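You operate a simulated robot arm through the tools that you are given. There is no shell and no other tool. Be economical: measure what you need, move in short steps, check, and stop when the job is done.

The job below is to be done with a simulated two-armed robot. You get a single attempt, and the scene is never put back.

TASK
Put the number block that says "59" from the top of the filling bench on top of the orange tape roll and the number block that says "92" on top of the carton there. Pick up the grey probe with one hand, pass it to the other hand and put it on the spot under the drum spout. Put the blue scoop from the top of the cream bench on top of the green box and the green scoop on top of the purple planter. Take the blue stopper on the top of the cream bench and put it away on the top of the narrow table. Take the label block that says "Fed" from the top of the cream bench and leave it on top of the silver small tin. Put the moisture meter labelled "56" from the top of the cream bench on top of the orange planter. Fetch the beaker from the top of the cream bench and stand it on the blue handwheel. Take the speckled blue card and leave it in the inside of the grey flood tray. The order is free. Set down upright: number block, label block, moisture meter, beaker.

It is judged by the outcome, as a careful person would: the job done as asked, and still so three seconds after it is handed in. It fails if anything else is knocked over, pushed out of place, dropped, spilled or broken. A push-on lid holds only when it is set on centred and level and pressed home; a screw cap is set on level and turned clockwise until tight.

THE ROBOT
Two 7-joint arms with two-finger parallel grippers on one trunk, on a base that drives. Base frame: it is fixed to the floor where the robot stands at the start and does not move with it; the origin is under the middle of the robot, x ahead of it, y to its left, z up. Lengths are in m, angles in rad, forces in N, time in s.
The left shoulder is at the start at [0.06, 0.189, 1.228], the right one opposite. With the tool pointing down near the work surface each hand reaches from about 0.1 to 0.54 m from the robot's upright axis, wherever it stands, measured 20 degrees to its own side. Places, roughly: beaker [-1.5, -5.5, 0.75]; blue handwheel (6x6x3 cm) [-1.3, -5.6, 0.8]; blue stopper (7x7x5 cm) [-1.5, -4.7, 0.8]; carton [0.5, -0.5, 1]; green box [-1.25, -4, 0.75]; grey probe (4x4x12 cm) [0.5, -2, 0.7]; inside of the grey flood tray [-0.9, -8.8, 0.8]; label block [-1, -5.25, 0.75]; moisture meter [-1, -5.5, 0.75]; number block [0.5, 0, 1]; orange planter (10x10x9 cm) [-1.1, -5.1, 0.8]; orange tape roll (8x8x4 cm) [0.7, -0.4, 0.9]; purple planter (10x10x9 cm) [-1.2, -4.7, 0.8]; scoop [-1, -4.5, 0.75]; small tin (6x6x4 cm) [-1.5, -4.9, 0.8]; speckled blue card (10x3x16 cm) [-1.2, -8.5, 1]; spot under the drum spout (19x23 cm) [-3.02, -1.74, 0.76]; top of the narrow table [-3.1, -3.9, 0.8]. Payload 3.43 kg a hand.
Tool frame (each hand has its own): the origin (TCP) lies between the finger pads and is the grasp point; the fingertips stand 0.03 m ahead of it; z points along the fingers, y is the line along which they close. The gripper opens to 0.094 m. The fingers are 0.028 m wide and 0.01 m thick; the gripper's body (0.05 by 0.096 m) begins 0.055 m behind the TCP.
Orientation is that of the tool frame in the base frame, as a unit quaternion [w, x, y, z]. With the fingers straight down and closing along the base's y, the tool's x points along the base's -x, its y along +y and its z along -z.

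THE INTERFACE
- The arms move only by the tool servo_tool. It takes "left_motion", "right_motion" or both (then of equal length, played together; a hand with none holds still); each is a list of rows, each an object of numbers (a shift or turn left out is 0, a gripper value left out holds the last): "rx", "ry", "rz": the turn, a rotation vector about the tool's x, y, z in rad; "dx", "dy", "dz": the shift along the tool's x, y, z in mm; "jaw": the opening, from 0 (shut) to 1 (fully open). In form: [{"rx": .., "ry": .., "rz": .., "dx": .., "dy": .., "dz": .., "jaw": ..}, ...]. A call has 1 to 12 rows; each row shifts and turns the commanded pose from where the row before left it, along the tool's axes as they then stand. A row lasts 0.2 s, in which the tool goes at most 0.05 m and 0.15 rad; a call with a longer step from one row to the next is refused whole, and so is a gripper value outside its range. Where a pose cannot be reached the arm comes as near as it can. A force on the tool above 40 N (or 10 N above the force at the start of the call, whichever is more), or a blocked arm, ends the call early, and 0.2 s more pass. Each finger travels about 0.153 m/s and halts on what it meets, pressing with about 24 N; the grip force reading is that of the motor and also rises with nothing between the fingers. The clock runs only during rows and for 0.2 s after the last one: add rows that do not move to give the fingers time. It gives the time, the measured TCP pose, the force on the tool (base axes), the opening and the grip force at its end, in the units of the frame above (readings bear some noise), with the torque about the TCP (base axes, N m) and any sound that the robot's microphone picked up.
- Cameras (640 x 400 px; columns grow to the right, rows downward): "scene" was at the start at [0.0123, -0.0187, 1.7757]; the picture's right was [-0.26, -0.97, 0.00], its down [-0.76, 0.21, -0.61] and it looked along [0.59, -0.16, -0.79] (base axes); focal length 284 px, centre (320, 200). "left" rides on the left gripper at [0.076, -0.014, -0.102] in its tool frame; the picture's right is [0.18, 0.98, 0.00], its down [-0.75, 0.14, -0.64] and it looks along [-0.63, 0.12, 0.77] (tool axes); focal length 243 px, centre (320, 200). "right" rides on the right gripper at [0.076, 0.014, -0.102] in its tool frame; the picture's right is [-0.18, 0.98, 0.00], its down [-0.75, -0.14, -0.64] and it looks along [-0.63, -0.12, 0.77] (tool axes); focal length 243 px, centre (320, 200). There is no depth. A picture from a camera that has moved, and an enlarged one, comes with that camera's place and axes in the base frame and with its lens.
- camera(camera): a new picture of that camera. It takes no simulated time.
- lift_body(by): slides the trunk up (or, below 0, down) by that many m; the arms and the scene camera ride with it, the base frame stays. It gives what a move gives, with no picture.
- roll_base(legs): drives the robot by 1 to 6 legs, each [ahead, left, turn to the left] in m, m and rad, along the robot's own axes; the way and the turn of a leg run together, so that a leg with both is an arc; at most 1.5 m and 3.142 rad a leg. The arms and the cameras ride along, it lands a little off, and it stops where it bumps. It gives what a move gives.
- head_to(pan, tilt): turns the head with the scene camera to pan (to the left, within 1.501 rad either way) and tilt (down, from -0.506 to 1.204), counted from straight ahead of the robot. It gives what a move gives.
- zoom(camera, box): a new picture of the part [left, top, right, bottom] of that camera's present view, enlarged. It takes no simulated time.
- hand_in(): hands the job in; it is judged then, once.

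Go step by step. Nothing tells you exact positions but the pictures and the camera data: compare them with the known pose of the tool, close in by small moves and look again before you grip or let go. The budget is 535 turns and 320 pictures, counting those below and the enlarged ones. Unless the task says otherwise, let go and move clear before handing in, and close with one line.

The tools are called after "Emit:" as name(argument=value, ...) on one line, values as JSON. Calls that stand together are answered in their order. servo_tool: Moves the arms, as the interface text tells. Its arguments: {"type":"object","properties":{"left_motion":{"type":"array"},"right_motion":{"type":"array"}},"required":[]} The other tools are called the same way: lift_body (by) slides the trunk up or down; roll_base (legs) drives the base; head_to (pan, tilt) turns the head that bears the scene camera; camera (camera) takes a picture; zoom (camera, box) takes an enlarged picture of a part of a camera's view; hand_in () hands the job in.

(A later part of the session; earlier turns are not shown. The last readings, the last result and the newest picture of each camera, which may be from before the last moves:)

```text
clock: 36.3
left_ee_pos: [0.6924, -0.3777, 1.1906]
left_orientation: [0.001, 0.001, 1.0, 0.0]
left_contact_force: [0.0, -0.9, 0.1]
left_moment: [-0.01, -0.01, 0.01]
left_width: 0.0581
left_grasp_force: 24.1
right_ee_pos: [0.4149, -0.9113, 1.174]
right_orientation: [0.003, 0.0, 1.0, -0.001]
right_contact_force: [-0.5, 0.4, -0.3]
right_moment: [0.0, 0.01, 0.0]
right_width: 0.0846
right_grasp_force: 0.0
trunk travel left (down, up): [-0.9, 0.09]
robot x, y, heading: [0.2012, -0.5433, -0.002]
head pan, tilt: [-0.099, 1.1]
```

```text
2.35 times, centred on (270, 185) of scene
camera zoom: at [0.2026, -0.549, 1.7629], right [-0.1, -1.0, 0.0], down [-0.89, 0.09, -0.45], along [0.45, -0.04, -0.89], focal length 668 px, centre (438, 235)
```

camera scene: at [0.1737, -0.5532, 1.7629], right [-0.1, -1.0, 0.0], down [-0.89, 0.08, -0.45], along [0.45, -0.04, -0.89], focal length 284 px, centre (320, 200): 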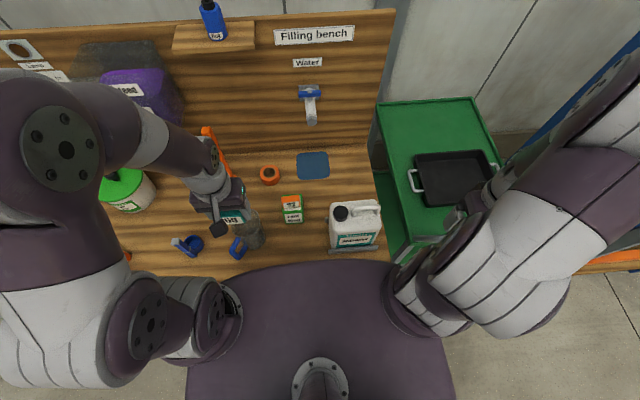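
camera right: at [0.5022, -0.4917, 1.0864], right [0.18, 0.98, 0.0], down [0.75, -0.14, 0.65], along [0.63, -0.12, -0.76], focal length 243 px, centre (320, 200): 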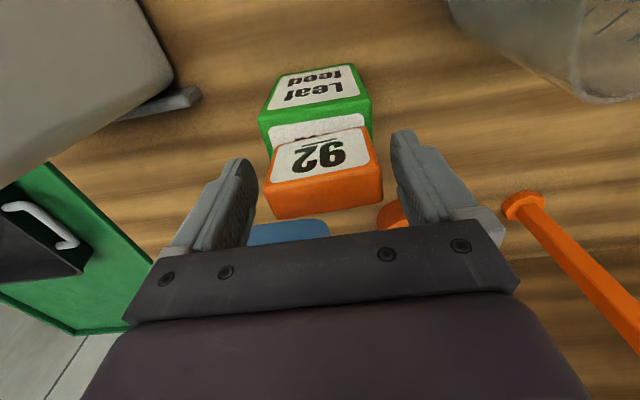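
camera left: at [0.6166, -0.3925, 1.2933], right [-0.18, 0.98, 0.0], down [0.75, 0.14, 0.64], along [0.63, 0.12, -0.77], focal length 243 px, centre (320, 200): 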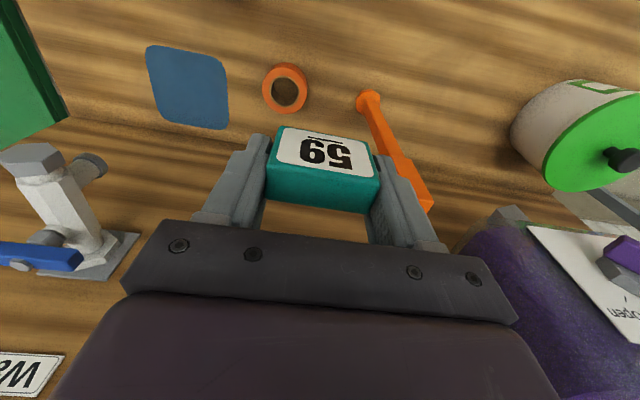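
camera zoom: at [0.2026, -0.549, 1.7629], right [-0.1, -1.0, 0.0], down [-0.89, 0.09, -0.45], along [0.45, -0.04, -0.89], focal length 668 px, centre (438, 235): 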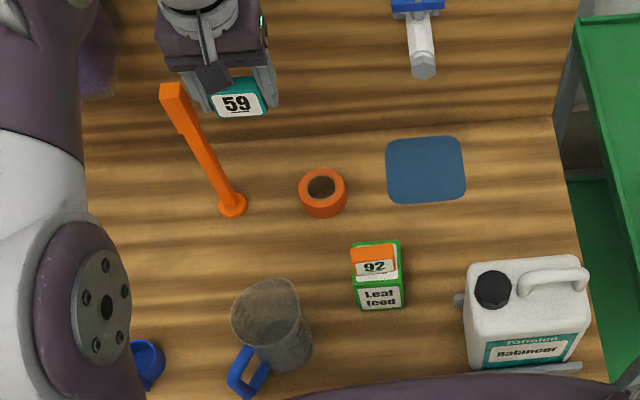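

Emit:
servo_tool(left_motion=[{"dy": -40}, {"dx": -37, "dy": -6}, {"dz": 40}, {"dz": 40}, {"dz": 40}, {"dz": 40}, {"dz": 30}, {}, {}])

Emit:
camera(camera="left")

Emit:
zoom(camera="scene", box=[180, 120, 340, 220])

```text
clock: 38.3
left_ee_pos: [0.7292, -0.4244, 1.0035]
left_orientation: [0.001, 0.0, 1.0, 0.0]
left_contact_force: [0.0, -0.3, -0.5]
left_moment: [0.03, 0.02, -0.02]
left_width: 0.0583
left_grasp_force: 23.9
right_ee_pos: [0.4177, -0.9104, 1.1737]
right_orientation: [0.002, -0.001, 1.0, -0.001]
right_contact_force: [0.6, -0.9, -0.2]
right_moment: [-0.02, 0.01, 0.04]
right_width: 0.0846
right_grasp_force: 0.1
trunk travel left (down, up): [-0.9, 0.09]
robot x, y, heading: [0.1998, -0.5422, -0.004]
head pan, tilt: [-0.099, 1.1]
```

```text
285 pictures are left
camera left: at [0.6529, -0.4384, 1.1061], right [-0.18, 0.98, 0.0], down [0.75, 0.14, 0.64], along [0.63, 0.12, -0.77], focal length 243 px, centre (320, 200)
```

left: 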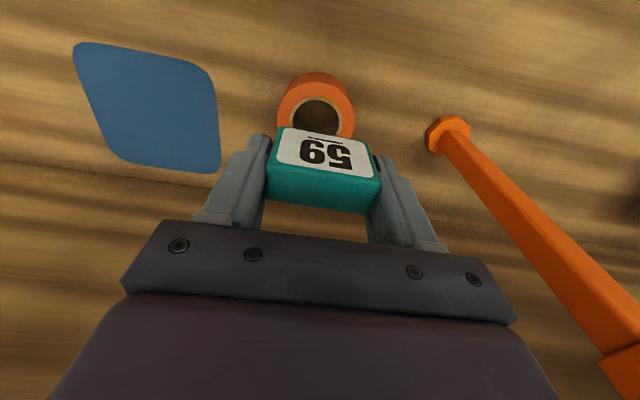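

```text
4.00 times, centred on (260, 170) of scene
camera zoom: at [0.2036, -0.5485, 1.7629], right [-0.1, -1.0, 0.0], down [-0.89, 0.09, -0.45], along [0.45, -0.04, -0.89], focal length 1136 px, centre (560, 320)
```

zoom: 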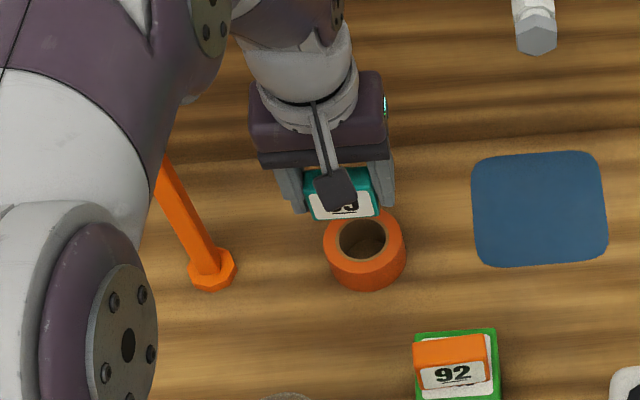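

Emit:
servo_tool(left_motion=[{"dy": -2, "dz": 30}, {"dz": 25}, {"dz": 6}, {}])

Emit:
camera(camera="left")

```text
clock: 39.3
left_ee_pos: [0.7308, -0.4279, 0.9411]
left_orientation: [0.0, 0.0, 1.0, -0.001]
left_contact_force: [-0.4, 0.0, -0.7]
left_moment: [0.01, -0.03, 0.02]
left_width: 0.0583
left_grasp_force: 24.2
right_ee_pos: [0.4169, -0.9114, 1.1744]
right_orientation: [0.002, 0.0, 1.0, 0.0]
right_contact_force: [0.7, -0.9, -0.6]
right_moment: [0.01, 0.04, -0.04]
right_width: 0.0847
right_grasp_force: 0.0
trunk travel left (down, up): [-0.9, 0.09]
robot x, y, heading: [0.2015, -0.5468, -0.003]
head pan, tilt: [-0.099, 1.1]
```

```text
283 pictures are left
camera left: at [0.6538, -0.44, 1.0443], right [-0.18, 0.98, 0.0], down [0.75, 0.14, 0.64], along [0.63, 0.12, -0.77], focal length 243 px, centre (320, 200)
```

left: 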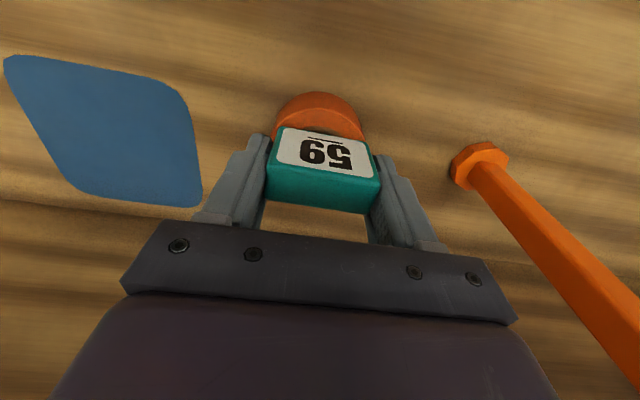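

Emit:
servo_tool(left_motion=[{"dz": 3}, {"dz": 2}, {"dz": 2}, {}])

```text
clock: 40.3
left_ee_pos: [0.7305, -0.4269, 0.9339]
left_orientation: [0.0, 0.0, 1.0, 0.0]
left_contact_force: [0.1, 0.3, 0.5]
left_moment: [-0.02, -0.01, 0.01]
left_width: 0.0583
left_grasp_force: 24.4
right_ee_pos: [0.4159, -0.9109, 1.1747]
right_orientation: [0.002, 0.0, 1.0, 0.0]
right_contact_force: [-0.3, 0.4, -0.4]
right_moment: [0.0, -0.01, -0.01]
right_width: 0.0848
right_grasp_force: 0.1
trunk travel left (down, up): [-0.9, 0.09]
robot x, y, heading: [0.2009, -0.5425, 0.0]
head pan, tilt: [-0.099, 1.1]
```

Emit:
servo_tool(left_motion=[{"dz": 2}, {"dz": 2}, {}])

```text
clock: 41.1
left_ee_pos: [0.7311, -0.4278, 0.9305]
left_orientation: [0.001, 0.0, 1.0, 0.0]
left_contact_force: [0.1, -0.4, -0.2]
left_moment: [-0.02, -0.02, 0.01]
left_width: 0.0581
left_grasp_force: 24.2
right_ee_pos: [0.4173, -0.9108, 1.1748]
right_orientation: [0.002, 0.001, 1.0, -0.001]
right_contact_force: [-0.9, 0.0, 0.0]
right_moment: [0.04, 0.0, 0.01]
right_width: 0.0846
right_grasp_force: 0.0
trunk travel left (down, up): [-0.9, 0.09]
robot x, y, heading: [0.1998, -0.5423, -0.0]
head pan, tilt: [-0.099, 1.1]
```

Emit:
servo_tool(left_motion=[{"dz": 2}, {"dz": 2}, {}])

```text
clock: 41.9
left_ee_pos: [0.7299, -0.4272, 0.928]
left_orientation: [0.002, 0.0, 1.0, 0.0]
left_contact_force: [2.0, 2.3, 17.1]
left_moment: [0.04, 0.07, 0.01]
left_width: 0.0583
left_grasp_force: 24.4
right_ee_pos: [0.4145, -0.9111, 1.1746]
right_orientation: [0.003, 0.0, 1.0, -0.001]
right_contact_force: [-0.1, -0.6, 0.2]
right_moment: [0.02, 0.0, -0.01]
right_width: 0.0847
right_grasp_force: 0.2
trunk travel left (down, up): [-0.9, 0.09]
robot x, y, heading: [0.1998, -0.5394, -0.003]
head pan, tilt: [-0.099, 1.1]
```

Contact. Releasing and lifting off.

Emit:
servo_tool(left_motion=[{"dz": -1}, {"jaw": 0.7}, {"jaw": 0.85}, {"jaw": 0.85}, {}])

Emit:
camera(camera="left")

Emit:
servo_tool(left_motion=[{"dz": -20}, {"dz": -40}, {"dz": -45}, {"dz": -45}, {"dz": -45}, {"dz": -45}, {"dx": 45}, {"dx": 45}, {"dx": 45}, {"dx": 45}, {}])

Emit:
zoom(camera="scene", box=[180, 100, 380, 250])

```text
clock: 43.1
left_ee_pos: [0.7306, -0.4262, 0.9261]
left_orientation: [0.0, 0.0, 1.0, 0.0]
left_contact_force: [-0.4, -0.4, 0.0]
left_moment: [0.02, 0.01, -0.01]
left_width: 0.08
left_grasp_force: 0.0
right_ee_pos: [0.4167, -0.9108, 1.1751]
right_orientation: [0.002, 0.0, 1.0, -0.001]
right_contact_force: [0.0, -0.5, -0.1]
right_moment: [0.01, 0.01, -0.03]
right_width: 0.0845
right_grasp_force: 0.0
trunk travel left (down, up): [-0.9, 0.09]
robot x, y, heading: [0.2027, -0.5432, 0.002]
head pan, tilt: [-0.099, 1.1]
```

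```text
282 pictures are left
camera left: at [0.6542, -0.4406, 1.0294], right [-0.18, 0.98, 0.0], down [0.75, 0.14, 0.64], along [0.63, 0.12, -0.77], focal length 243 px, centre (320, 200)
```

left: 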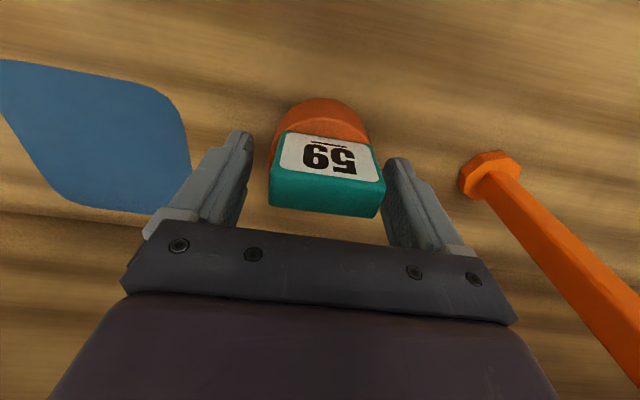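

```text
clock: 45.5
left_ee_pos: [0.5502, -0.4294, 1.1684]
left_orientation: [0.001, -0.001, 1.0, 0.0]
left_contact_force: [-0.7, 0.0, 0.2]
left_moment: [0.0, 0.03, 0.01]
left_width: 0.0798
left_grasp_force: 0.0
right_ee_pos: [0.4173, -0.9119, 1.1746]
right_orientation: [0.002, 0.0, 1.0, -0.001]
right_contact_force: [0.2, 0.8, -1.6]
right_moment: [-0.01, 0.04, -0.02]
right_width: 0.0848
right_grasp_force: 0.1
trunk travel left (down, up): [-0.9, 0.09]
robot x, y, heading: [0.199, -0.5412, 0.002]
head pan, tilt: [-0.099, 1.1]
```

```text
2.67 times, centred on (280, 175) of scene
camera zoom: at [0.2046, -0.5487, 1.7629], right [-0.1, -1.0, 0.0], down [-0.89, 0.09, -0.45], along [0.45, -0.04, -0.89], focal length 758 px, centre (427, 267)
```

zoom: 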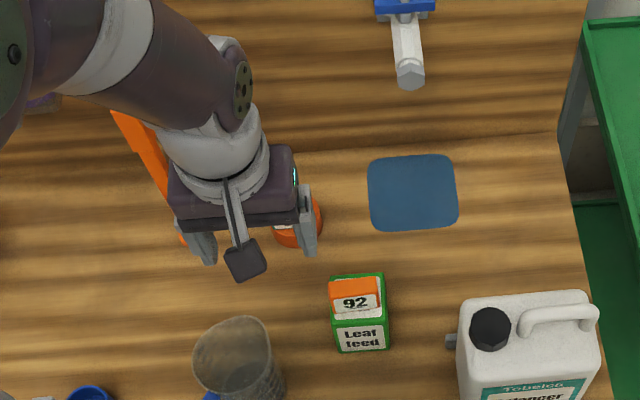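

Both blocks are placed. Next the grey probe at about (0.5, -2): I'll back off and survey that way.

Emit:
servo_tool(left_motion=[{"dx": 45}, {"dx": 45}, {"dx": 30, "dy": 30}, {"dy": 40}, {"dy": 40}, {}])

Emit:
roll_base(legs=[[-0.4, 0, 0]])

Emit:
head_to(pan=-0.9, tilt=0.5)

Emit:
camera(camera="scene")

```text
clock: 46.9
left_ee_pos: [0.434, -0.3161, 1.1645]
left_orientation: [0.001, 0.0, 1.0, 0.0]
left_contact_force: [-0.1, 0.2, 0.8]
left_moment: [0.01, -0.02, -0.01]
left_width: 0.0799
left_grasp_force: 0.1
right_ee_pos: [0.4157, -0.9113, 1.1739]
right_orientation: [0.002, 0.0, 1.0, -0.001]
right_contact_force: [-0.7, 0.1, -0.4]
right_moment: [-0.03, 0.0, -0.02]
right_width: 0.0846
right_grasp_force: 0.0
trunk travel left (down, up): [-0.9, 0.09]
robot x, y, heading: [0.2029, -0.5401, 0.0]
head pan, tilt: [-0.099, 1.1]
```

```text
clock: 49.4
left_ee_pos: [0.0394, -0.3152, 1.1644]
left_orientation: [0.0, 0.0, 1.0, 0.0]
left_contact_force: [0.8, -0.8, -0.7]
left_moment: [-0.02, 0.02, 0.0]
left_width: 0.0798
left_grasp_force: 0.0
right_ee_pos: [0.0224, -0.9123, 1.175]
right_orientation: [0.001, -0.001, 1.0, 0.0]
right_contact_force: [0.0, 0.5, -0.2]
right_moment: [0.02, 0.01, 0.01]
right_width: 0.0848
right_grasp_force: 0.0
trunk travel left (down, up): [-0.9, 0.09]
robot x, y, heading: [-0.1931, -0.5405, -0.001]
head pan, tilt: [-0.099, 1.1]
```

```text
clock: 50.5
left_ee_pos: [0.0379, -0.316, 1.1649]
left_orientation: [0.0, 0.0, 1.0, 0.0]
left_contact_force: [0.6, 0.2, -0.4]
left_moment: [-0.01, 0.0, 0.03]
left_width: 0.08
left_grasp_force: 0.1
right_ee_pos: [0.023, -0.9119, 1.175]
right_orientation: [0.002, -0.002, 1.0, -0.001]
right_contact_force: [-0.7, -0.8, -0.2]
right_moment: [-0.02, -0.03, -0.01]
right_width: 0.0846
right_grasp_force: 0.0
trunk travel left (down, up): [-0.9, 0.09]
robot x, y, heading: [-0.1949, -0.5428, -0.0]
head pan, tilt: [-0.901, 0.499]
```

```text
280 pictures are left
camera scene: at [-0.1967, -0.6139, 1.8105], right [-0.78, -0.62, 0.0], down [-0.3, 0.38, -0.88], along [0.55, -0.69, -0.48], focal length 284 px, centre (320, 200)
```

scene: 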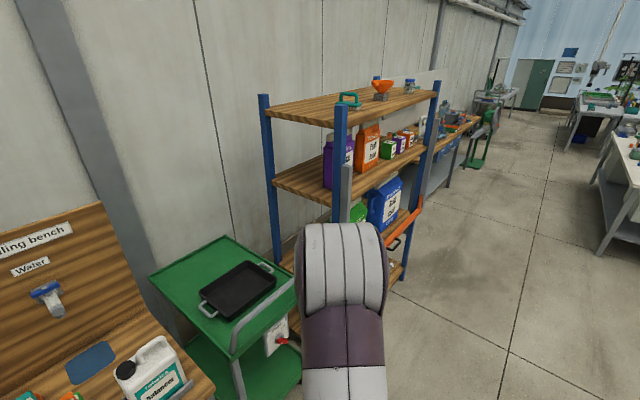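

Emit:
roll_base(legs=[[-0.25, 0, 0], [0, -1.2, 0]])

Emit:
head_to(pan=-0.4, tilt=0.6)

Emit:
camera(camera="scene")

```text
clock: 58.1
left_ee_pos: [-0.2192, -1.5219, 1.1659]
left_orientation: [0.001, 0.003, 1.0, 0.0]
left_contact_force: [-0.2, -0.1, 0.1]
left_moment: [0.01, 0.01, 0.0]
left_width: 0.08
left_grasp_force: 0.0
right_ee_pos: [-0.2401, -2.1191, 1.1748]
right_orientation: [0.001, 0.003, 1.0, -0.001]
right_contact_force: [0.4, -0.4, 0.5]
right_moment: [0.02, 0.0, 0.0]
right_width: 0.0845
right_grasp_force: 0.0
trunk travel left (down, up): [-0.9, 0.09]
robot x, y, heading: [-0.4536, -1.7479, -0.008]
head pan, tilt: [-0.901, 0.499]
```

```text
clock: 59.0
left_ee_pos: [-0.2203, -1.5237, 1.1662]
left_orientation: [0.001, 0.004, 1.0, 0.0]
left_contact_force: [0.1, 0.8, -0.1]
left_moment: [0.02, -0.01, 0.02]
left_width: 0.0797
left_grasp_force: 0.1
right_ee_pos: [-0.2402, -2.1187, 1.1744]
right_orientation: [0.002, 0.003, 1.0, 0.0]
right_contact_force: [-0.4, 0.4, -0.2]
right_moment: [0.01, 0.0, -0.01]
right_width: 0.0846
right_grasp_force: 0.1
trunk travel left (down, up): [-0.9, 0.09]
robot x, y, heading: [-0.4493, -1.7524, -0.002]
head pan, tilt: [-0.4, 0.6]
```

```text
279 pictures are left
camera scene: at [-0.4321, -1.7829, 1.8015], right [-0.4, -0.92, 0.0], down [-0.52, 0.22, -0.83], along [0.76, -0.33, -0.56], focal length 284 px, centre (320, 200)
```

scene: 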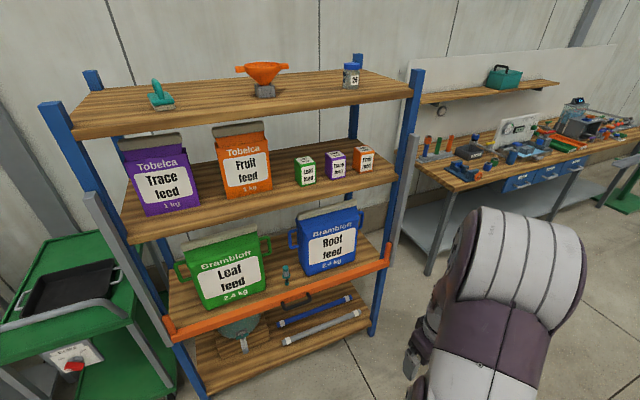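

Emit:
zoom(camera="scene", box=[160, 200, 400, 350])

```text
2.67 times, centred on (280, 275) of scene
camera zoom: at [-0.4321, -1.7829, 1.8015], right [-0.4, -0.92, 0.0], down [-0.52, 0.22, -0.83], along [0.76, -0.33, -0.56], focal length 758 px, centre (427, 0)
```

zoom: 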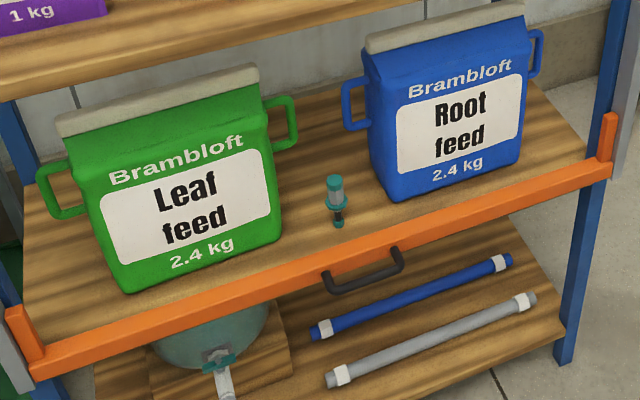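

The thing standing on the third shelf at about (0.49, -2.00) must be the probe, behind an orange rail. I'll come closer and look with the right hand.

Emit:
roll_base(legs=[[0.38, -0.06, 0]])

Emit:
head_to(pan=-0.35, tilt=0.95)

Emit:
camera(camera="scene")

Emit:
camera(camera="right")

```text
clock: 61.4
left_ee_pos: [0.155, -1.5868, 1.1666]
left_orientation: [0.001, 0.004, 1.0, 0.0]
left_contact_force: [-0.5, -1.2, -0.7]
left_moment: [-0.03, -0.03, -0.02]
left_width: 0.0799
left_grasp_force: 0.1
right_ee_pos: [0.1341, -2.1818, 1.1738]
right_orientation: [0.002, 0.004, 1.0, 0.0]
right_contact_force: [-0.6, -0.9, 0.3]
right_moment: [-0.02, -0.05, 0.0]
right_width: 0.0846
right_grasp_force: 0.0
trunk travel left (down, up): [-0.9, 0.09]
robot x, y, heading: [-0.0802, -1.8134, -0.001]
head pan, tilt: [-0.4, 0.6]
```

```text
clock: 62.2
left_ee_pos: [0.1563, -1.5873, 1.1655]
left_orientation: [0.001, 0.004, 1.0, 0.0]
left_contact_force: [-0.1, 0.0, -0.1]
left_moment: [-0.01, -0.04, 0.0]
left_width: 0.0797
left_grasp_force: 0.0
right_ee_pos: [0.1364, -2.1824, 1.1742]
right_orientation: [0.001, 0.004, 1.0, 0.0]
right_contact_force: [0.0, -0.3, 0.3]
right_moment: [0.0, -0.02, 0.03]
right_width: 0.0847
right_grasp_force: 0.1
trunk travel left (down, up): [-0.9, 0.09]
robot x, y, heading: [-0.0779, -1.8124, -0.006]
head pan, tilt: [-0.351, 0.949]
```

```text
277 pictures are left
camera scene: at [-0.0689, -1.8367, 1.7731], right [-0.35, -0.94, 0.0], down [-0.76, 0.28, -0.58], along [0.55, -0.2, -0.81], focal length 284 px, centre (320, 200)
```

scene: 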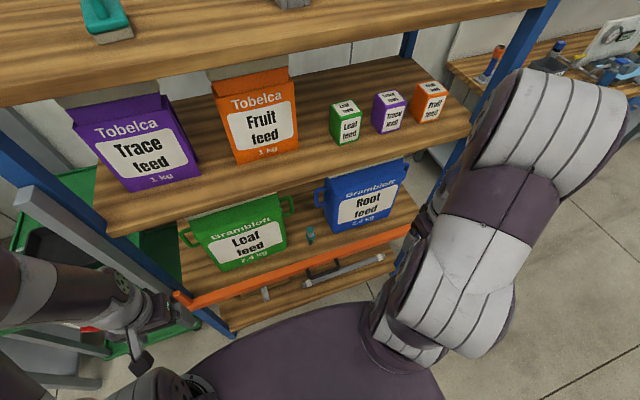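

```text
276 pictures are left
camera right: at [0.0595, -2.1669, 1.2764], right [0.19, 0.98, 0.0], down [0.75, -0.14, 0.65], along [0.63, -0.12, -0.76], focal length 243 px, centre (320, 200)
```

right: 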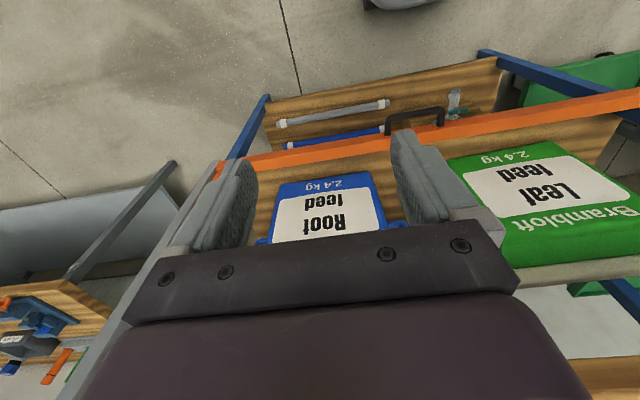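

Emit:
servo_tool(right_motion=[{"dx": -37, "dy": 27}, {"dx": -37, "dy": 27}, {"dx": -37, "dy": 27}, {"dx": -37, "dy": 27}, {"dx": -37, "dy": 27}, {"dx": -39, "dy": 27}, {"dy": 25, "dz": 30, "ry": -0.1, "jaw": 1}, {"dz": 30, "ry": -0.14}, {"dz": 30, "ry": -0.14}, {"ry": -0.14}, {}])

Emit:
camera(camera="right")

Emit:
camera(camera="scene")

```text
clock: 63.8
left_ee_pos: [0.1523, -1.5889, 1.1664]
left_orientation: [0.003, 0.005, 1.0, 0.001]
left_contact_force: [0.2, 0.1, 0.7]
left_moment: [-0.05, -0.02, 0.03]
left_width: 0.0799
left_grasp_force: 0.0
right_ee_pos: [0.3649, -2.0096, 1.1643]
right_orientation: [0.047, 0.007, 0.999, -0.001]
right_contact_force: [-16.4, -6.6, 21.9]
right_moment: [1.52, -1.38, 0.68]
right_width: 0.0941
right_grasp_force: 0.1
trunk travel left (down, up): [-0.9, 0.09]
robot x, y, heading: [-0.0785, -1.8122, -0.012]
head pan, tilt: [-0.351, 0.949]
stopped in row 7 (right hand): the force on the tool passed its limit at 83 N (the readings are from after the stop); the commanded pose is now the measured one
```

```text
275 pictures are left
camera right: at [0.2789, -1.994, 1.2578], right [0.2, 0.98, 0.02], down [0.69, -0.15, 0.71], along [0.7, -0.13, -0.7], focal length 243 px, centre (320, 200)
```

right: 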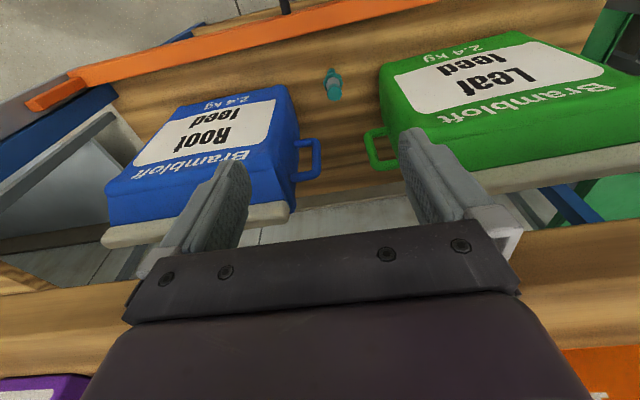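

```text
274 pictures are left
camera scene: at [-0.0757, -1.8391, 1.7728], right [-0.35, -0.94, 0.0], down [-0.76, 0.29, -0.58], along [0.55, -0.2, -0.81], focal length 284 px, centre (320, 200)
```

scene: 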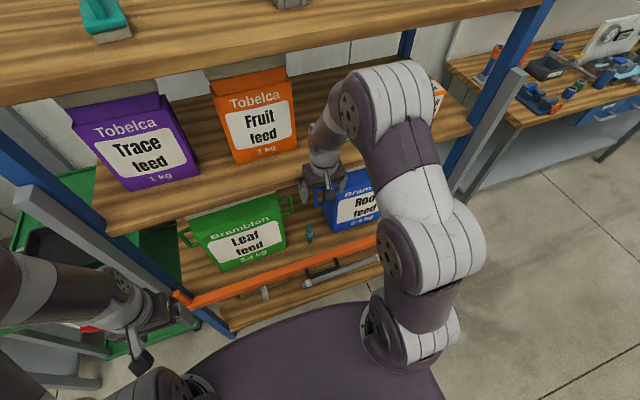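

I bumped the second shelf's edge with the hand; nothing moved. I'll back out, go lower, then tilt.

Emit:
servo_tool(right_motion=[{"dx": 45}, {"dx": 45}, {"dx": 10}, {"dz": 45}, {"dz": 45}, {"dz": 45}, {"dz": 45}, {}])

Emit:
camera(camera="right")

```text
clock: 65.6
left_ee_pos: [0.1556, -1.5868, 1.1656]
left_orientation: [0.002, 0.003, 1.0, 0.0]
left_contact_force: [0.7, -0.5, -0.7]
left_moment: [0.0, 0.02, 0.02]
left_width: 0.0801
left_grasp_force: 0.0
right_ee_pos: [0.2827, -2.0078, 0.9713]
right_orientation: [0.047, 0.007, 0.999, -0.002]
right_contact_force: [-0.4, -0.3, 0.4]
right_moment: [0.01, 0.02, -0.02]
right_width: 0.094
right_grasp_force: 0.1
trunk travel left (down, up): [-0.9, 0.09]
robot x, y, heading: [-0.0748, -1.814, -0.008]
head pan, tilt: [-0.351, 0.949]
```

```text
273 pictures are left
camera right: at [0.1978, -1.991, 1.0661], right [0.2, 0.98, 0.01], down [0.69, -0.15, 0.71], along [0.7, -0.13, -0.7], focal length 243 px, centre (320, 200)
```

right: 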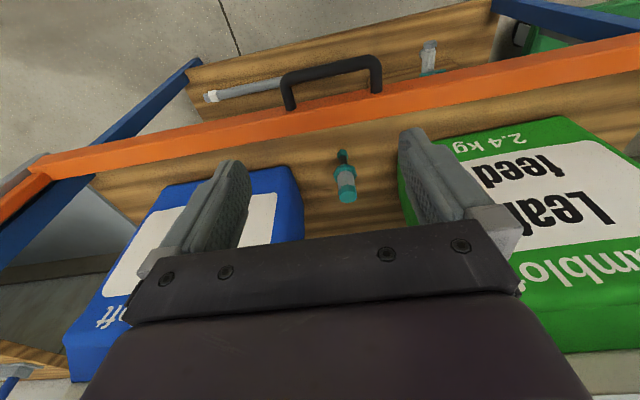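

Emit:
servo_tool(right_motion=[{"ry": -0.14}, {"ry": -0.14}, {"ry": -0.14}, {"dx": -40, "dy": 10}, {"dx": -15, "dz": 40}, {"dz": 45}, {"dz": 45}, {"dz": 45}, {}])

Emit:
camera(camera="right")

Emit:
camera(camera="scene")

```text
clock: 67.6
left_ee_pos: [0.1554, -1.5861, 1.1655]
left_orientation: [0.002, 0.004, 1.0, 0.0]
left_contact_force: [-0.9, 0.3, 0.3]
left_moment: [-0.03, 0.01, 0.01]
left_width: 0.0799
left_grasp_force: 0.0
right_ee_pos: [0.4167, -2.0011, 0.8471]
right_orientation: [0.254, 0.006, 0.967, -0.003]
right_contact_force: [0.0, -0.2, -0.1]
right_moment: [-0.01, -0.03, 0.04]
right_width: 0.094
right_grasp_force: 0.1
trunk travel left (down, up): [-0.9, 0.09]
robot x, y, heading: [-0.0789, -1.8119, -0.011]
head pan, tilt: [-0.351, 0.949]
```

```text
272 pictures are left
camera right: at [0.3012, -1.9851, 0.899], right [0.17, 0.98, 0.09], down [0.34, -0.14, 0.93], along [0.92, -0.13, -0.36], focal length 243 px, centre (320, 200)
```

right: 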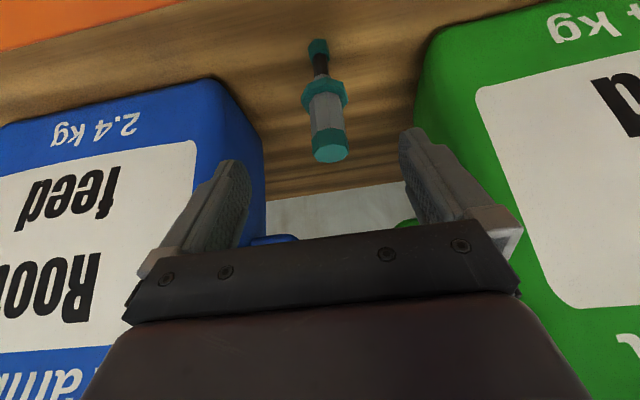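

```text
271 pictures are left
camera scene: at [-0.0706, -1.8365, 1.7731], right [-0.35, -0.94, 0.0], down [-0.76, 0.29, -0.58], along [0.55, -0.2, -0.81], focal length 284 px, centre (320, 200)
```

scene: 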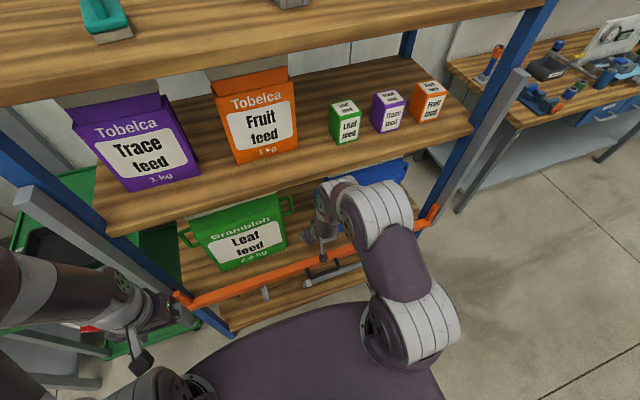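

Emit:
servo_tool(right_motion=[{"dx": -3, "dy": 2, "dz": 35, "jaw": 0.8}, {"dz": 35}, {}])

Emit:
camera(camera="right")

```text
clock: 68.4
left_ee_pos: [0.1556, -1.5869, 1.1653]
left_orientation: [0.001, 0.004, 1.0, 0.0]
left_contact_force: [-0.3, 0.2, 0.2]
left_moment: [-0.02, 0.0, -0.03]
left_width: 0.0803
left_grasp_force: 0.2
right_ee_pos: [0.4562, -1.9986, 0.786]
right_orientation: [0.254, 0.007, 0.967, -0.004]
right_contact_force: [0.1, -0.2, 0.5]
right_moment: [-0.03, -0.01, 0.02]
right_width: 0.0753
right_grasp_force: 0.1
trunk travel left (down, up): [-0.9, 0.09]
robot x, y, heading: [-0.0784, -1.8119, -0.01]
head pan, tilt: [-0.351, 0.949]
```

```text
270 pictures are left
camera right: at [0.3394, -1.9832, 0.8388], right [0.17, 0.98, 0.09], down [0.34, -0.14, 0.93], along [0.92, -0.13, -0.36], focal length 243 px, centre (320, 200)
```

right: 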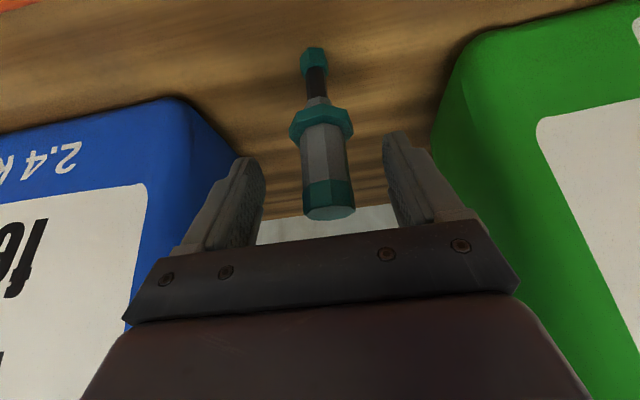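

Emit:
servo_tool(right_motion=[{"dy": 2, "dz": 20}, {"dz": 13}, {"jaw": 0.1}, {}, {}, {}])

Emit:
camera(camera="right")

```text
clock: 69.8
left_ee_pos: [0.1562, -1.5876, 1.1647]
left_orientation: [0.001, 0.004, 1.0, 0.0]
left_contact_force: [0.0, 0.1, -1.2]
left_moment: [-0.01, 0.01, 0.0]
left_width: 0.0801
left_grasp_force: 0.1
right_ee_pos: [0.4728, -1.9956, 0.7583]
right_orientation: [0.254, 0.006, 0.967, -0.003]
right_contact_force: [0.9, -0.4, 0.4]
right_moment: [0.04, 0.0, -0.04]
right_width: 0.0382
right_grasp_force: 24.3
trunk travel left (down, up): [-0.9, 0.09]
robot x, y, heading: [-0.0802, -1.8144, -0.01]
head pan, tilt: [-0.351, 0.949]
```

```text
269 pictures are left
camera right: at [0.3561, -1.9799, 0.81], right [0.17, 0.98, 0.09], down [0.34, -0.14, 0.93], along [0.92, -0.13, -0.36], focal length 243 px, centre (320, 200)
```

right: 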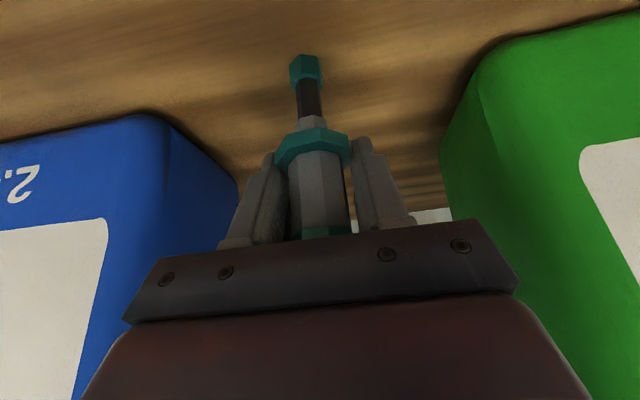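

Emit:
servo_tool(right_motion=[{"dx": -10, "dz": -17}, {"dx": -15, "dz": -26}, {"dz": -45}, {"dz": -45}, {"dz": -45}, {"dz": -45}, {"dx": 35}, {"dx": 40}, {"dx": 40}, {}])

Emit:
camera(camera="right")

Emit:
camera(camera="scene")

```text
clock: 72.0
left_ee_pos: [0.1561, -1.5877, 1.1652]
left_orientation: [0.001, 0.004, 1.0, 0.0]
left_contact_force: [1.0, 0.2, 0.9]
left_moment: [0.01, 0.0, 0.02]
left_width: 0.0796
left_grasp_force: 0.0
right_ee_pos: [0.2857, -1.9937, 0.91]
right_orientation: [0.254, 0.006, 0.967, -0.004]
right_contact_force: [-0.6, 0.4, -1.4]
right_moment: [0.01, 0.02, 0.0]
right_width: 0.0382
right_grasp_force: 23.9
trunk travel left (down, up): [-0.9, 0.09]
robot x, y, heading: [-0.075, -1.8127, -0.009]
head pan, tilt: [-0.351, 0.949]
```

```text
268 pictures are left
camera right: at [0.1687, -1.9772, 0.9617], right [0.17, 0.98, 0.09], down [0.34, -0.14, 0.93], along [0.92, -0.13, -0.36], focal length 243 px, centre (320, 200)
```

right: 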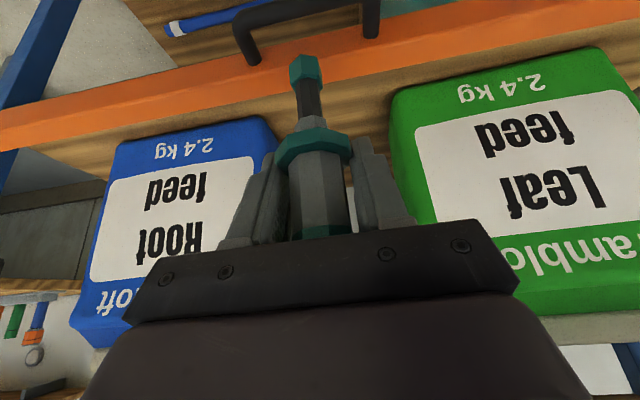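

```text
267 pictures are left
camera scene: at [-0.0688, -1.8368, 1.7731], right [-0.35, -0.94, 0.0], down [-0.76, 0.29, -0.58], along [0.54, -0.2, -0.81], focal length 284 px, centre (320, 200)
```

scene: 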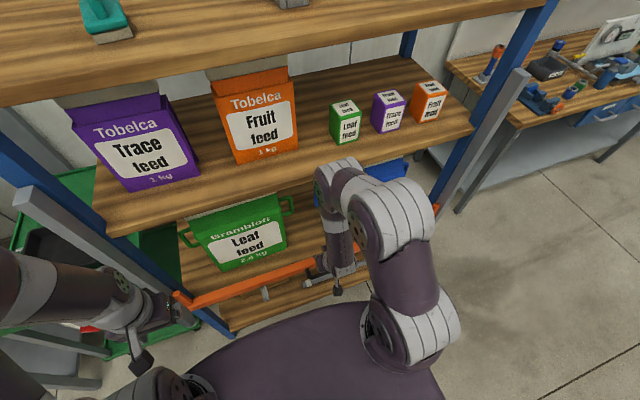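

Probe held. I'll back away from the shelf and prepare a handover to the left hand.

Emit:
roll_base(legs=[[-0.6, 0, 0]])

Emit:
servo_tool(right_motion=[{"dy": 35, "dz": -30}, {"dy": 35, "dz": -30}, {"dy": 35, "dz": -30}, {"dy": 30, "dz": -30}, {"dx": -15, "dz": -25}, {"dx": -15, "dz": -25}, {}, {}, {}, {}, {}, {}], left_motion=[{"rz": -0.14}, {"rz": -0.14}, {"rz": -0.14}, {"rz": -0.14}, {"rz": -0.14}, {"rz": -0.14}, {"rz": -0.14}, {"rz": -0.14}, {"rz": -0.14}, {"rz": -0.14}, {"rz": -0.14}, {"jaw": 0.7}])

Emit:
camera(camera="scene")

```text
clock: 75.4
left_ee_pos: [-0.4438, -1.5831, 1.1662]
left_orientation: [0.001, -0.004, 1.0, 0.0]
left_contact_force: [0.6, -0.2, -0.8]
left_moment: [-0.01, 0.0, -0.01]
left_width: 0.0798
left_grasp_force: 0.1
right_ee_pos: [-0.3075, -1.9881, 0.9095]
right_orientation: [0.253, -0.001, 0.967, -0.001]
right_contact_force: [0.0, 0.4, -1.5]
right_moment: [0.01, -0.02, 0.02]
right_width: 0.038
right_grasp_force: 23.8
trunk travel left (down, up): [-0.9, 0.09]
robot x, y, heading: [-0.6736, -1.8118, 0.007]
head pan, tilt: [-0.351, 0.949]
```

```text
clock: 78.0
left_ee_pos: [-0.444, -1.5829, 1.1659]
left_orientation: [0.001, -0.7, 0.715, -0.001]
left_contact_force: [0.4, 0.7, 0.2]
left_moment: [0.0, -0.01, 0.01]
left_width: 0.0657
left_grasp_force: 0.0
right_ee_pos: [-0.3653, -1.8513, 1.0739]
right_orientation: [0.254, -0.001, 0.967, -0.002]
right_contact_force: [0.3, -0.2, -2.9]
right_moment: [0.01, 0.01, 0.01]
right_width: 0.038
right_grasp_force: 24.0
trunk travel left (down, up): [-0.9, 0.09]
robot x, y, heading: [-0.6756, -1.8113, 0.009]
head pan, tilt: [-0.351, 0.949]
```

```text
266 pictures are left
camera scene: at [-0.6659, -1.8364, 1.7731], right [-0.34, -0.94, 0.0], down [-0.77, 0.27, -0.58], along [0.55, -0.2, -0.81], focal length 284 px, centre (320, 200)
```

scene: 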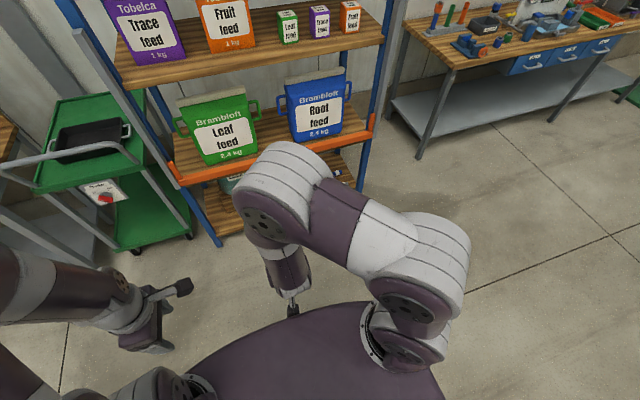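

The left camera would sit on the inner side this way; I'll turn the left hand the other way round.

Emit:
servo_tool(left_motion=[{"rz": 0.148}, {"rz": 0.148}, {"rz": 0.148}, {"rz": 0.148}, {"rz": 0.148}, {"rz": 0.148}, {"rz": 0.148}, {"rz": 0.148}, {"rz": 0.148}, {"rz": 0.148}, {"rz": 0.148}])

Emit:
servo_tool(left_motion=[{"rz": 0.148}, {"rz": 0.148}, {"rz": 0.148}, {"rz": 0.148}, {"rz": 0.148}, {"rz": 0.148}, {"rz": 0.148}, {"rz": 0.148}, {"rz": 0.148}, {"rz": 0.146}, {}])

Emit:
servo_tool(left_motion=[{"ry": -0.14}, {"ry": -0.14}, {"ry": -0.14}, {"ry": -0.14}, {"ry": -0.14}, {"ry": -0.1}, {}, {}])

Emit:
camera(camera="left")

Emit:
camera(camera="scene")

```text
clock: 80.4
left_ee_pos: [-0.4441, -1.5822, 1.1654]
left_orientation: [0.001, 0.042, 0.999, -0.001]
left_contact_force: [0.0, 0.4, -0.2]
left_moment: [0.0, 0.0, -0.03]
left_width: 0.066
left_grasp_force: 0.1
right_ee_pos: [-0.366, -1.8526, 1.0731]
right_orientation: [0.252, -0.001, 0.968, -0.002]
right_contact_force: [0.2, 0.3, -1.4]
right_moment: [0.02, -0.02, 0.02]
right_width: 0.0379
right_grasp_force: 24.3
trunk travel left (down, up): [-0.9, 0.09]
robot x, y, heading: [-0.6724, -1.8118, 0.009]
head pan, tilt: [-0.351, 0.949]
```

```text
clock: 82.8
left_ee_pos: [-0.4429, -1.5836, 1.1654]
left_orientation: [0.001, 0.704, 0.71, 0.0]
left_contact_force: [0.5, -0.1, 0.3]
left_moment: [-0.02, -0.01, -0.02]
left_width: 0.0657
left_grasp_force: 0.0
right_ee_pos: [-0.3659, -1.8521, 1.0719]
right_orientation: [0.253, -0.002, 0.967, -0.001]
right_contact_force: [-0.4, 1.0, -1.0]
right_moment: [-0.04, -0.04, 0.0]
right_width: 0.0376
right_grasp_force: 23.7
trunk travel left (down, up): [-0.9, 0.09]
robot x, y, heading: [-0.6711, -1.8124, 0.008]
head pan, tilt: [-0.351, 0.949]
```

```text
clock: 84.6
left_ee_pos: [-0.445, -1.5845, 1.1668]
left_orientation: [0.278, 0.648, 0.654, -0.274]
left_contact_force: [-0.1, -0.6, -0.7]
left_moment: [-0.01, -0.01, -0.02]
left_width: 0.0659
left_grasp_force: 0.1
right_ee_pos: [-0.3662, -1.8516, 1.0725]
right_orientation: [0.253, -0.001, 0.967, -0.002]
right_contact_force: [-0.1, 0.8, -1.7]
right_moment: [-0.01, -0.02, -0.02]
right_width: 0.038
right_grasp_force: 23.8
trunk travel left (down, up): [-0.9, 0.09]
robot x, y, heading: [-0.6713, -1.8159, 0.01]
head pan, tilt: [-0.351, 0.949]
```

```text
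265 pictures are left
camera left: at [-0.4601, -1.4568, 1.1829], right [0.98, 0.14, -0.13], down [0.14, -0.06, 0.99], along [0.13, -0.99, -0.08], focal length 243 px, centre (320, 200)
```

left: 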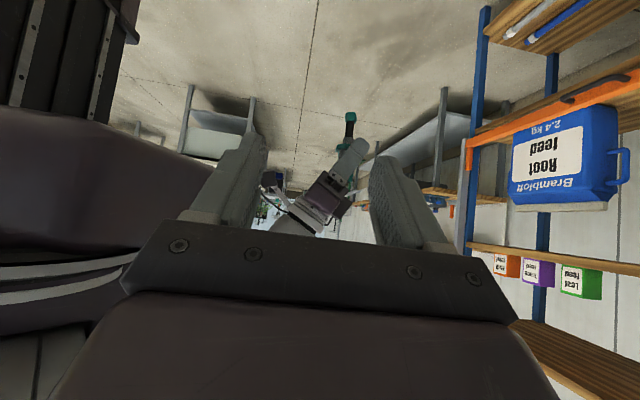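

```text
264 pictures are left
camera scene: at [-0.6663, -1.8368, 1.7731], right [-0.34, -0.94, 0.0], down [-0.77, 0.27, -0.58], along [0.55, -0.2, -0.81], focal length 284 px, centre (320, 200)
```

scene: 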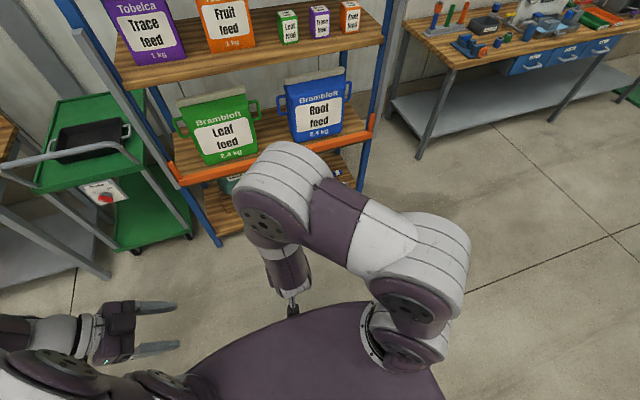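

Emit:
servo_tool(left_motion=[{"dy": 40}, {"dy": 37}, {"dx": -40}, {"dx": -41}, {"dz": 45}, {"dz": 45}, {"dz": 45}, {"dz": 40}, {}])

Emit:
camera(camera="left")

Emit:
camera(camera="right")

```text
clock: 86.6
left_ee_pos: [-0.3497, -1.757, 1.0709]
left_orientation: [0.277, 0.648, 0.655, -0.272]
left_contact_force: [-0.4, 0.0, -0.1]
left_moment: [0.01, 0.0, -0.01]
left_width: 0.0657
left_grasp_force: 0.0
left hand out of reach, approached as far as the arm can: row 3, 4
right_ee_pos: [-0.367, -1.8527, 1.0738]
right_orientation: [0.254, -0.001, 0.967, -0.002]
right_contact_force: [-0.2, -0.1, -1.3]
right_moment: [0.0, -0.02, -0.03]
right_width: 0.0379
right_grasp_force: 23.7
trunk travel left (down, up): [-0.9, 0.09]
robot x, y, heading: [-0.6751, -1.81, 0.006]
head pan, tilt: [-0.351, 0.949]
```

```text
263 pictures are left
camera left: at [-0.366, -1.6312, 1.0878], right [0.98, 0.14, -0.13], down [0.14, -0.06, 0.99], along [0.13, -0.99, -0.08], focal length 243 px, centre (320, 200)
```

left: 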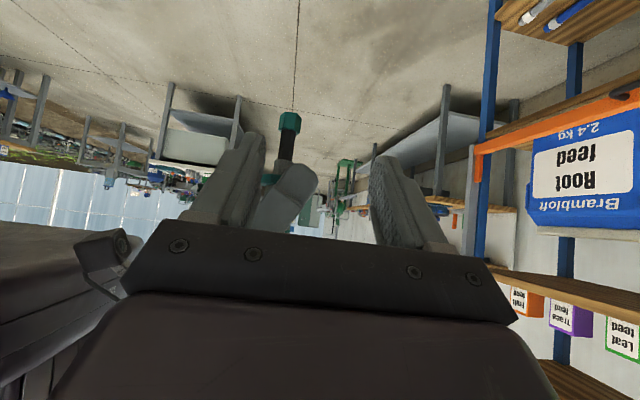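

```text
262 pictures are left
camera right: at [-0.483, -1.8376, 1.1253], right [0.16, 0.98, 0.09], down [0.34, -0.14, 0.93], along [0.93, -0.12, -0.36], focal length 243 px, centre (320, 200)
```

right: 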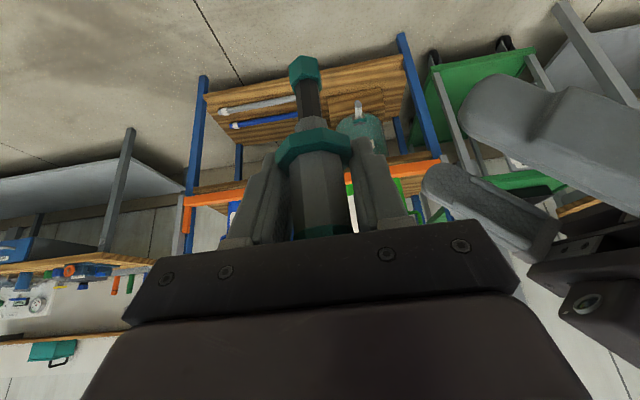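

Emit:
servo_tool(left_motion=[{"dy": -21}, {"dx": -32}, {"dz": 30}, {"dz": 20}, {}])

Emit:
camera(camera="left")

```text
clock: 87.8
left_ee_pos: [-0.3673, -1.817, 1.0602]
left_orientation: [0.277, 0.648, 0.655, -0.273]
left_contact_force: [-2.9, 7.7, 3.3]
left_moment: [-0.58, -0.2, -0.07]
left_width: 0.0657
left_grasp_force: 0.0
right_ee_pos: [-0.3666, -1.853, 1.0731]
right_orientation: [0.254, -0.002, 0.967, -0.001]
right_contact_force: [3.5, -8.3, -4.9]
right_moment: [0.32, 0.13, -0.05]
right_width: 0.0376
right_grasp_force: 24.1
trunk travel left (down, up): [-0.9, 0.09]
robot x, y, heading: [-0.6737, -1.8099, 0.011]
head pan, tilt: [-0.351, 0.949]
```

```text
261 pictures are left
camera left: at [-0.3836, -1.6886, 1.0774], right [0.98, 0.14, -0.13], down [0.14, -0.06, 0.99], along [0.13, -0.99, -0.08], focal length 243 px, centre (320, 200)
```

left: 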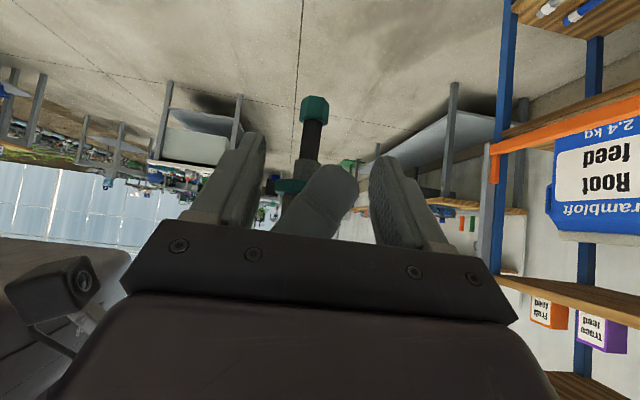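

Emit:
servo_tool(left_motion=[{"dz": -40}, {"dz": -40}, {"ry": -0.125}, {"ry": -0.125}, {"ry": -0.125}, {"ry": -0.125}, {}])

Emit:
camera(camera="left")

```text
clock: 89.4
left_ee_pos: [-0.3661, -1.7634, 1.117]
left_orientation: [0.325, 0.624, 0.634, -0.321]
left_contact_force: [-0.2, 0.9, -0.7]
left_moment: [-0.02, 0.0, 0.01]
left_width: 0.0658
left_grasp_force: 0.0
left hand out of reach, approached as far as the arm can: row 4, 5, 6
right_ee_pos: [-0.3654, -1.8527, 1.0736]
right_orientation: [0.254, -0.001, 0.967, -0.002]
right_contact_force: [0.4, 0.3, -2.5]
right_moment: [-0.01, -0.03, 0.0]
right_width: 0.0375
right_grasp_force: 23.7
trunk travel left (down, up): [-0.9, 0.09]
robot x, y, heading: [-0.6749, -1.8123, 0.011]
head pan, tilt: [-0.351, 0.949]
```

```text
260 pictures are left
camera left: at [-0.3833, -1.6366, 1.1148], right [0.98, 0.12, -0.15], down [0.14, 0.08, 0.99], along [0.13, -0.99, 0.06], focal length 243 px, centre (320, 200)
```

left: 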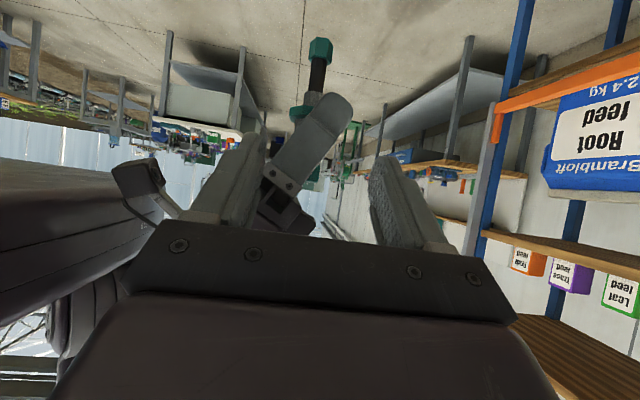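

Emit:
servo_tool(left_motion=[{"dz": -40}, {"ry": 0.1}, {"ry": 0.04}, {}, {}, {}, {}], right_motion=[{}, {"rx": -0.1045, "rz": 0.059}, {"rx": -0.1045, "rz": 0.059}, {"rx": -0.1045, "rz": 0.059}, {"rx": -0.1045, "rz": 0.059}, {"rx": -0.1045, "rz": 0.059}, {}])

Emit:
camera(camera="left")

Emit:
camera(camera="scene")

```text
clock: 91.0
left_ee_pos: [-0.3677, -1.7319, 1.141]
left_orientation: [0.28, 0.645, 0.655, -0.276]
left_contact_force: [0.2, -0.1, 1.1]
left_moment: [0.0, 0.01, -0.05]
left_width: 0.0655
left_grasp_force: 0.0
right_ee_pos: [-0.3665, -1.8511, 1.0725]
right_orientation: [0.242, 0.074, 0.925, 0.285]
right_contact_force: [-0.1, 0.9, -2.0]
right_moment: [0.01, -0.02, 0.01]
right_width: 0.0376
right_grasp_force: 24.7
trunk travel left (down, up): [-0.9, 0.09]
robot x, y, heading: [-0.6753, -1.8111, 0.008]
head pan, tilt: [-0.351, 0.949]
```

```text
259 pictures are left
camera left: at [-0.3843, -1.6049, 1.1568], right [0.98, 0.14, -0.13], down [0.14, -0.06, 0.99], along [0.13, -0.99, -0.07], focal length 243 px, centre (320, 200)
```

left: 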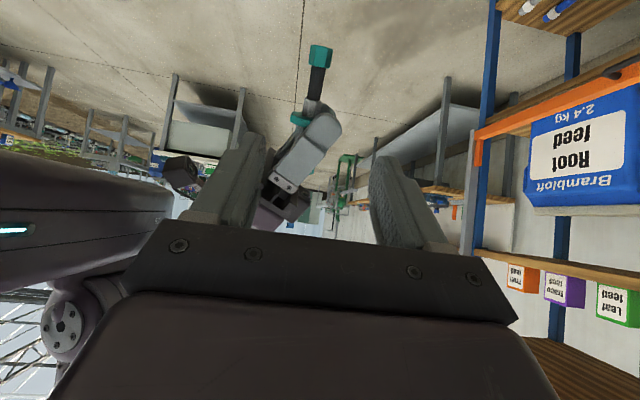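

```text
258 pictures are left
camera scene: at [-0.6657, -1.8353, 1.7731], right [-0.34, -0.94, 0.0], down [-0.77, 0.27, -0.58], along [0.55, -0.2, -0.81], focal length 284 px, centre (320, 200)
```

scene: 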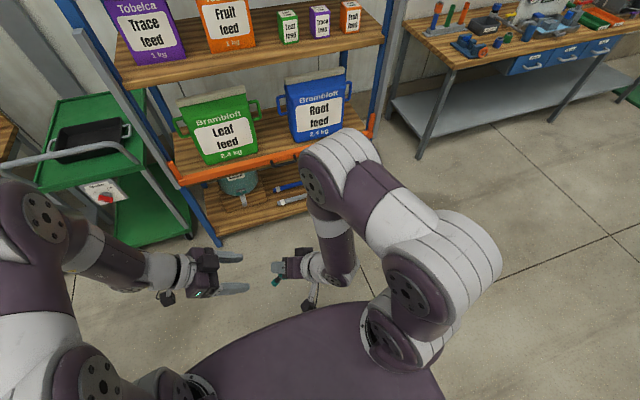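

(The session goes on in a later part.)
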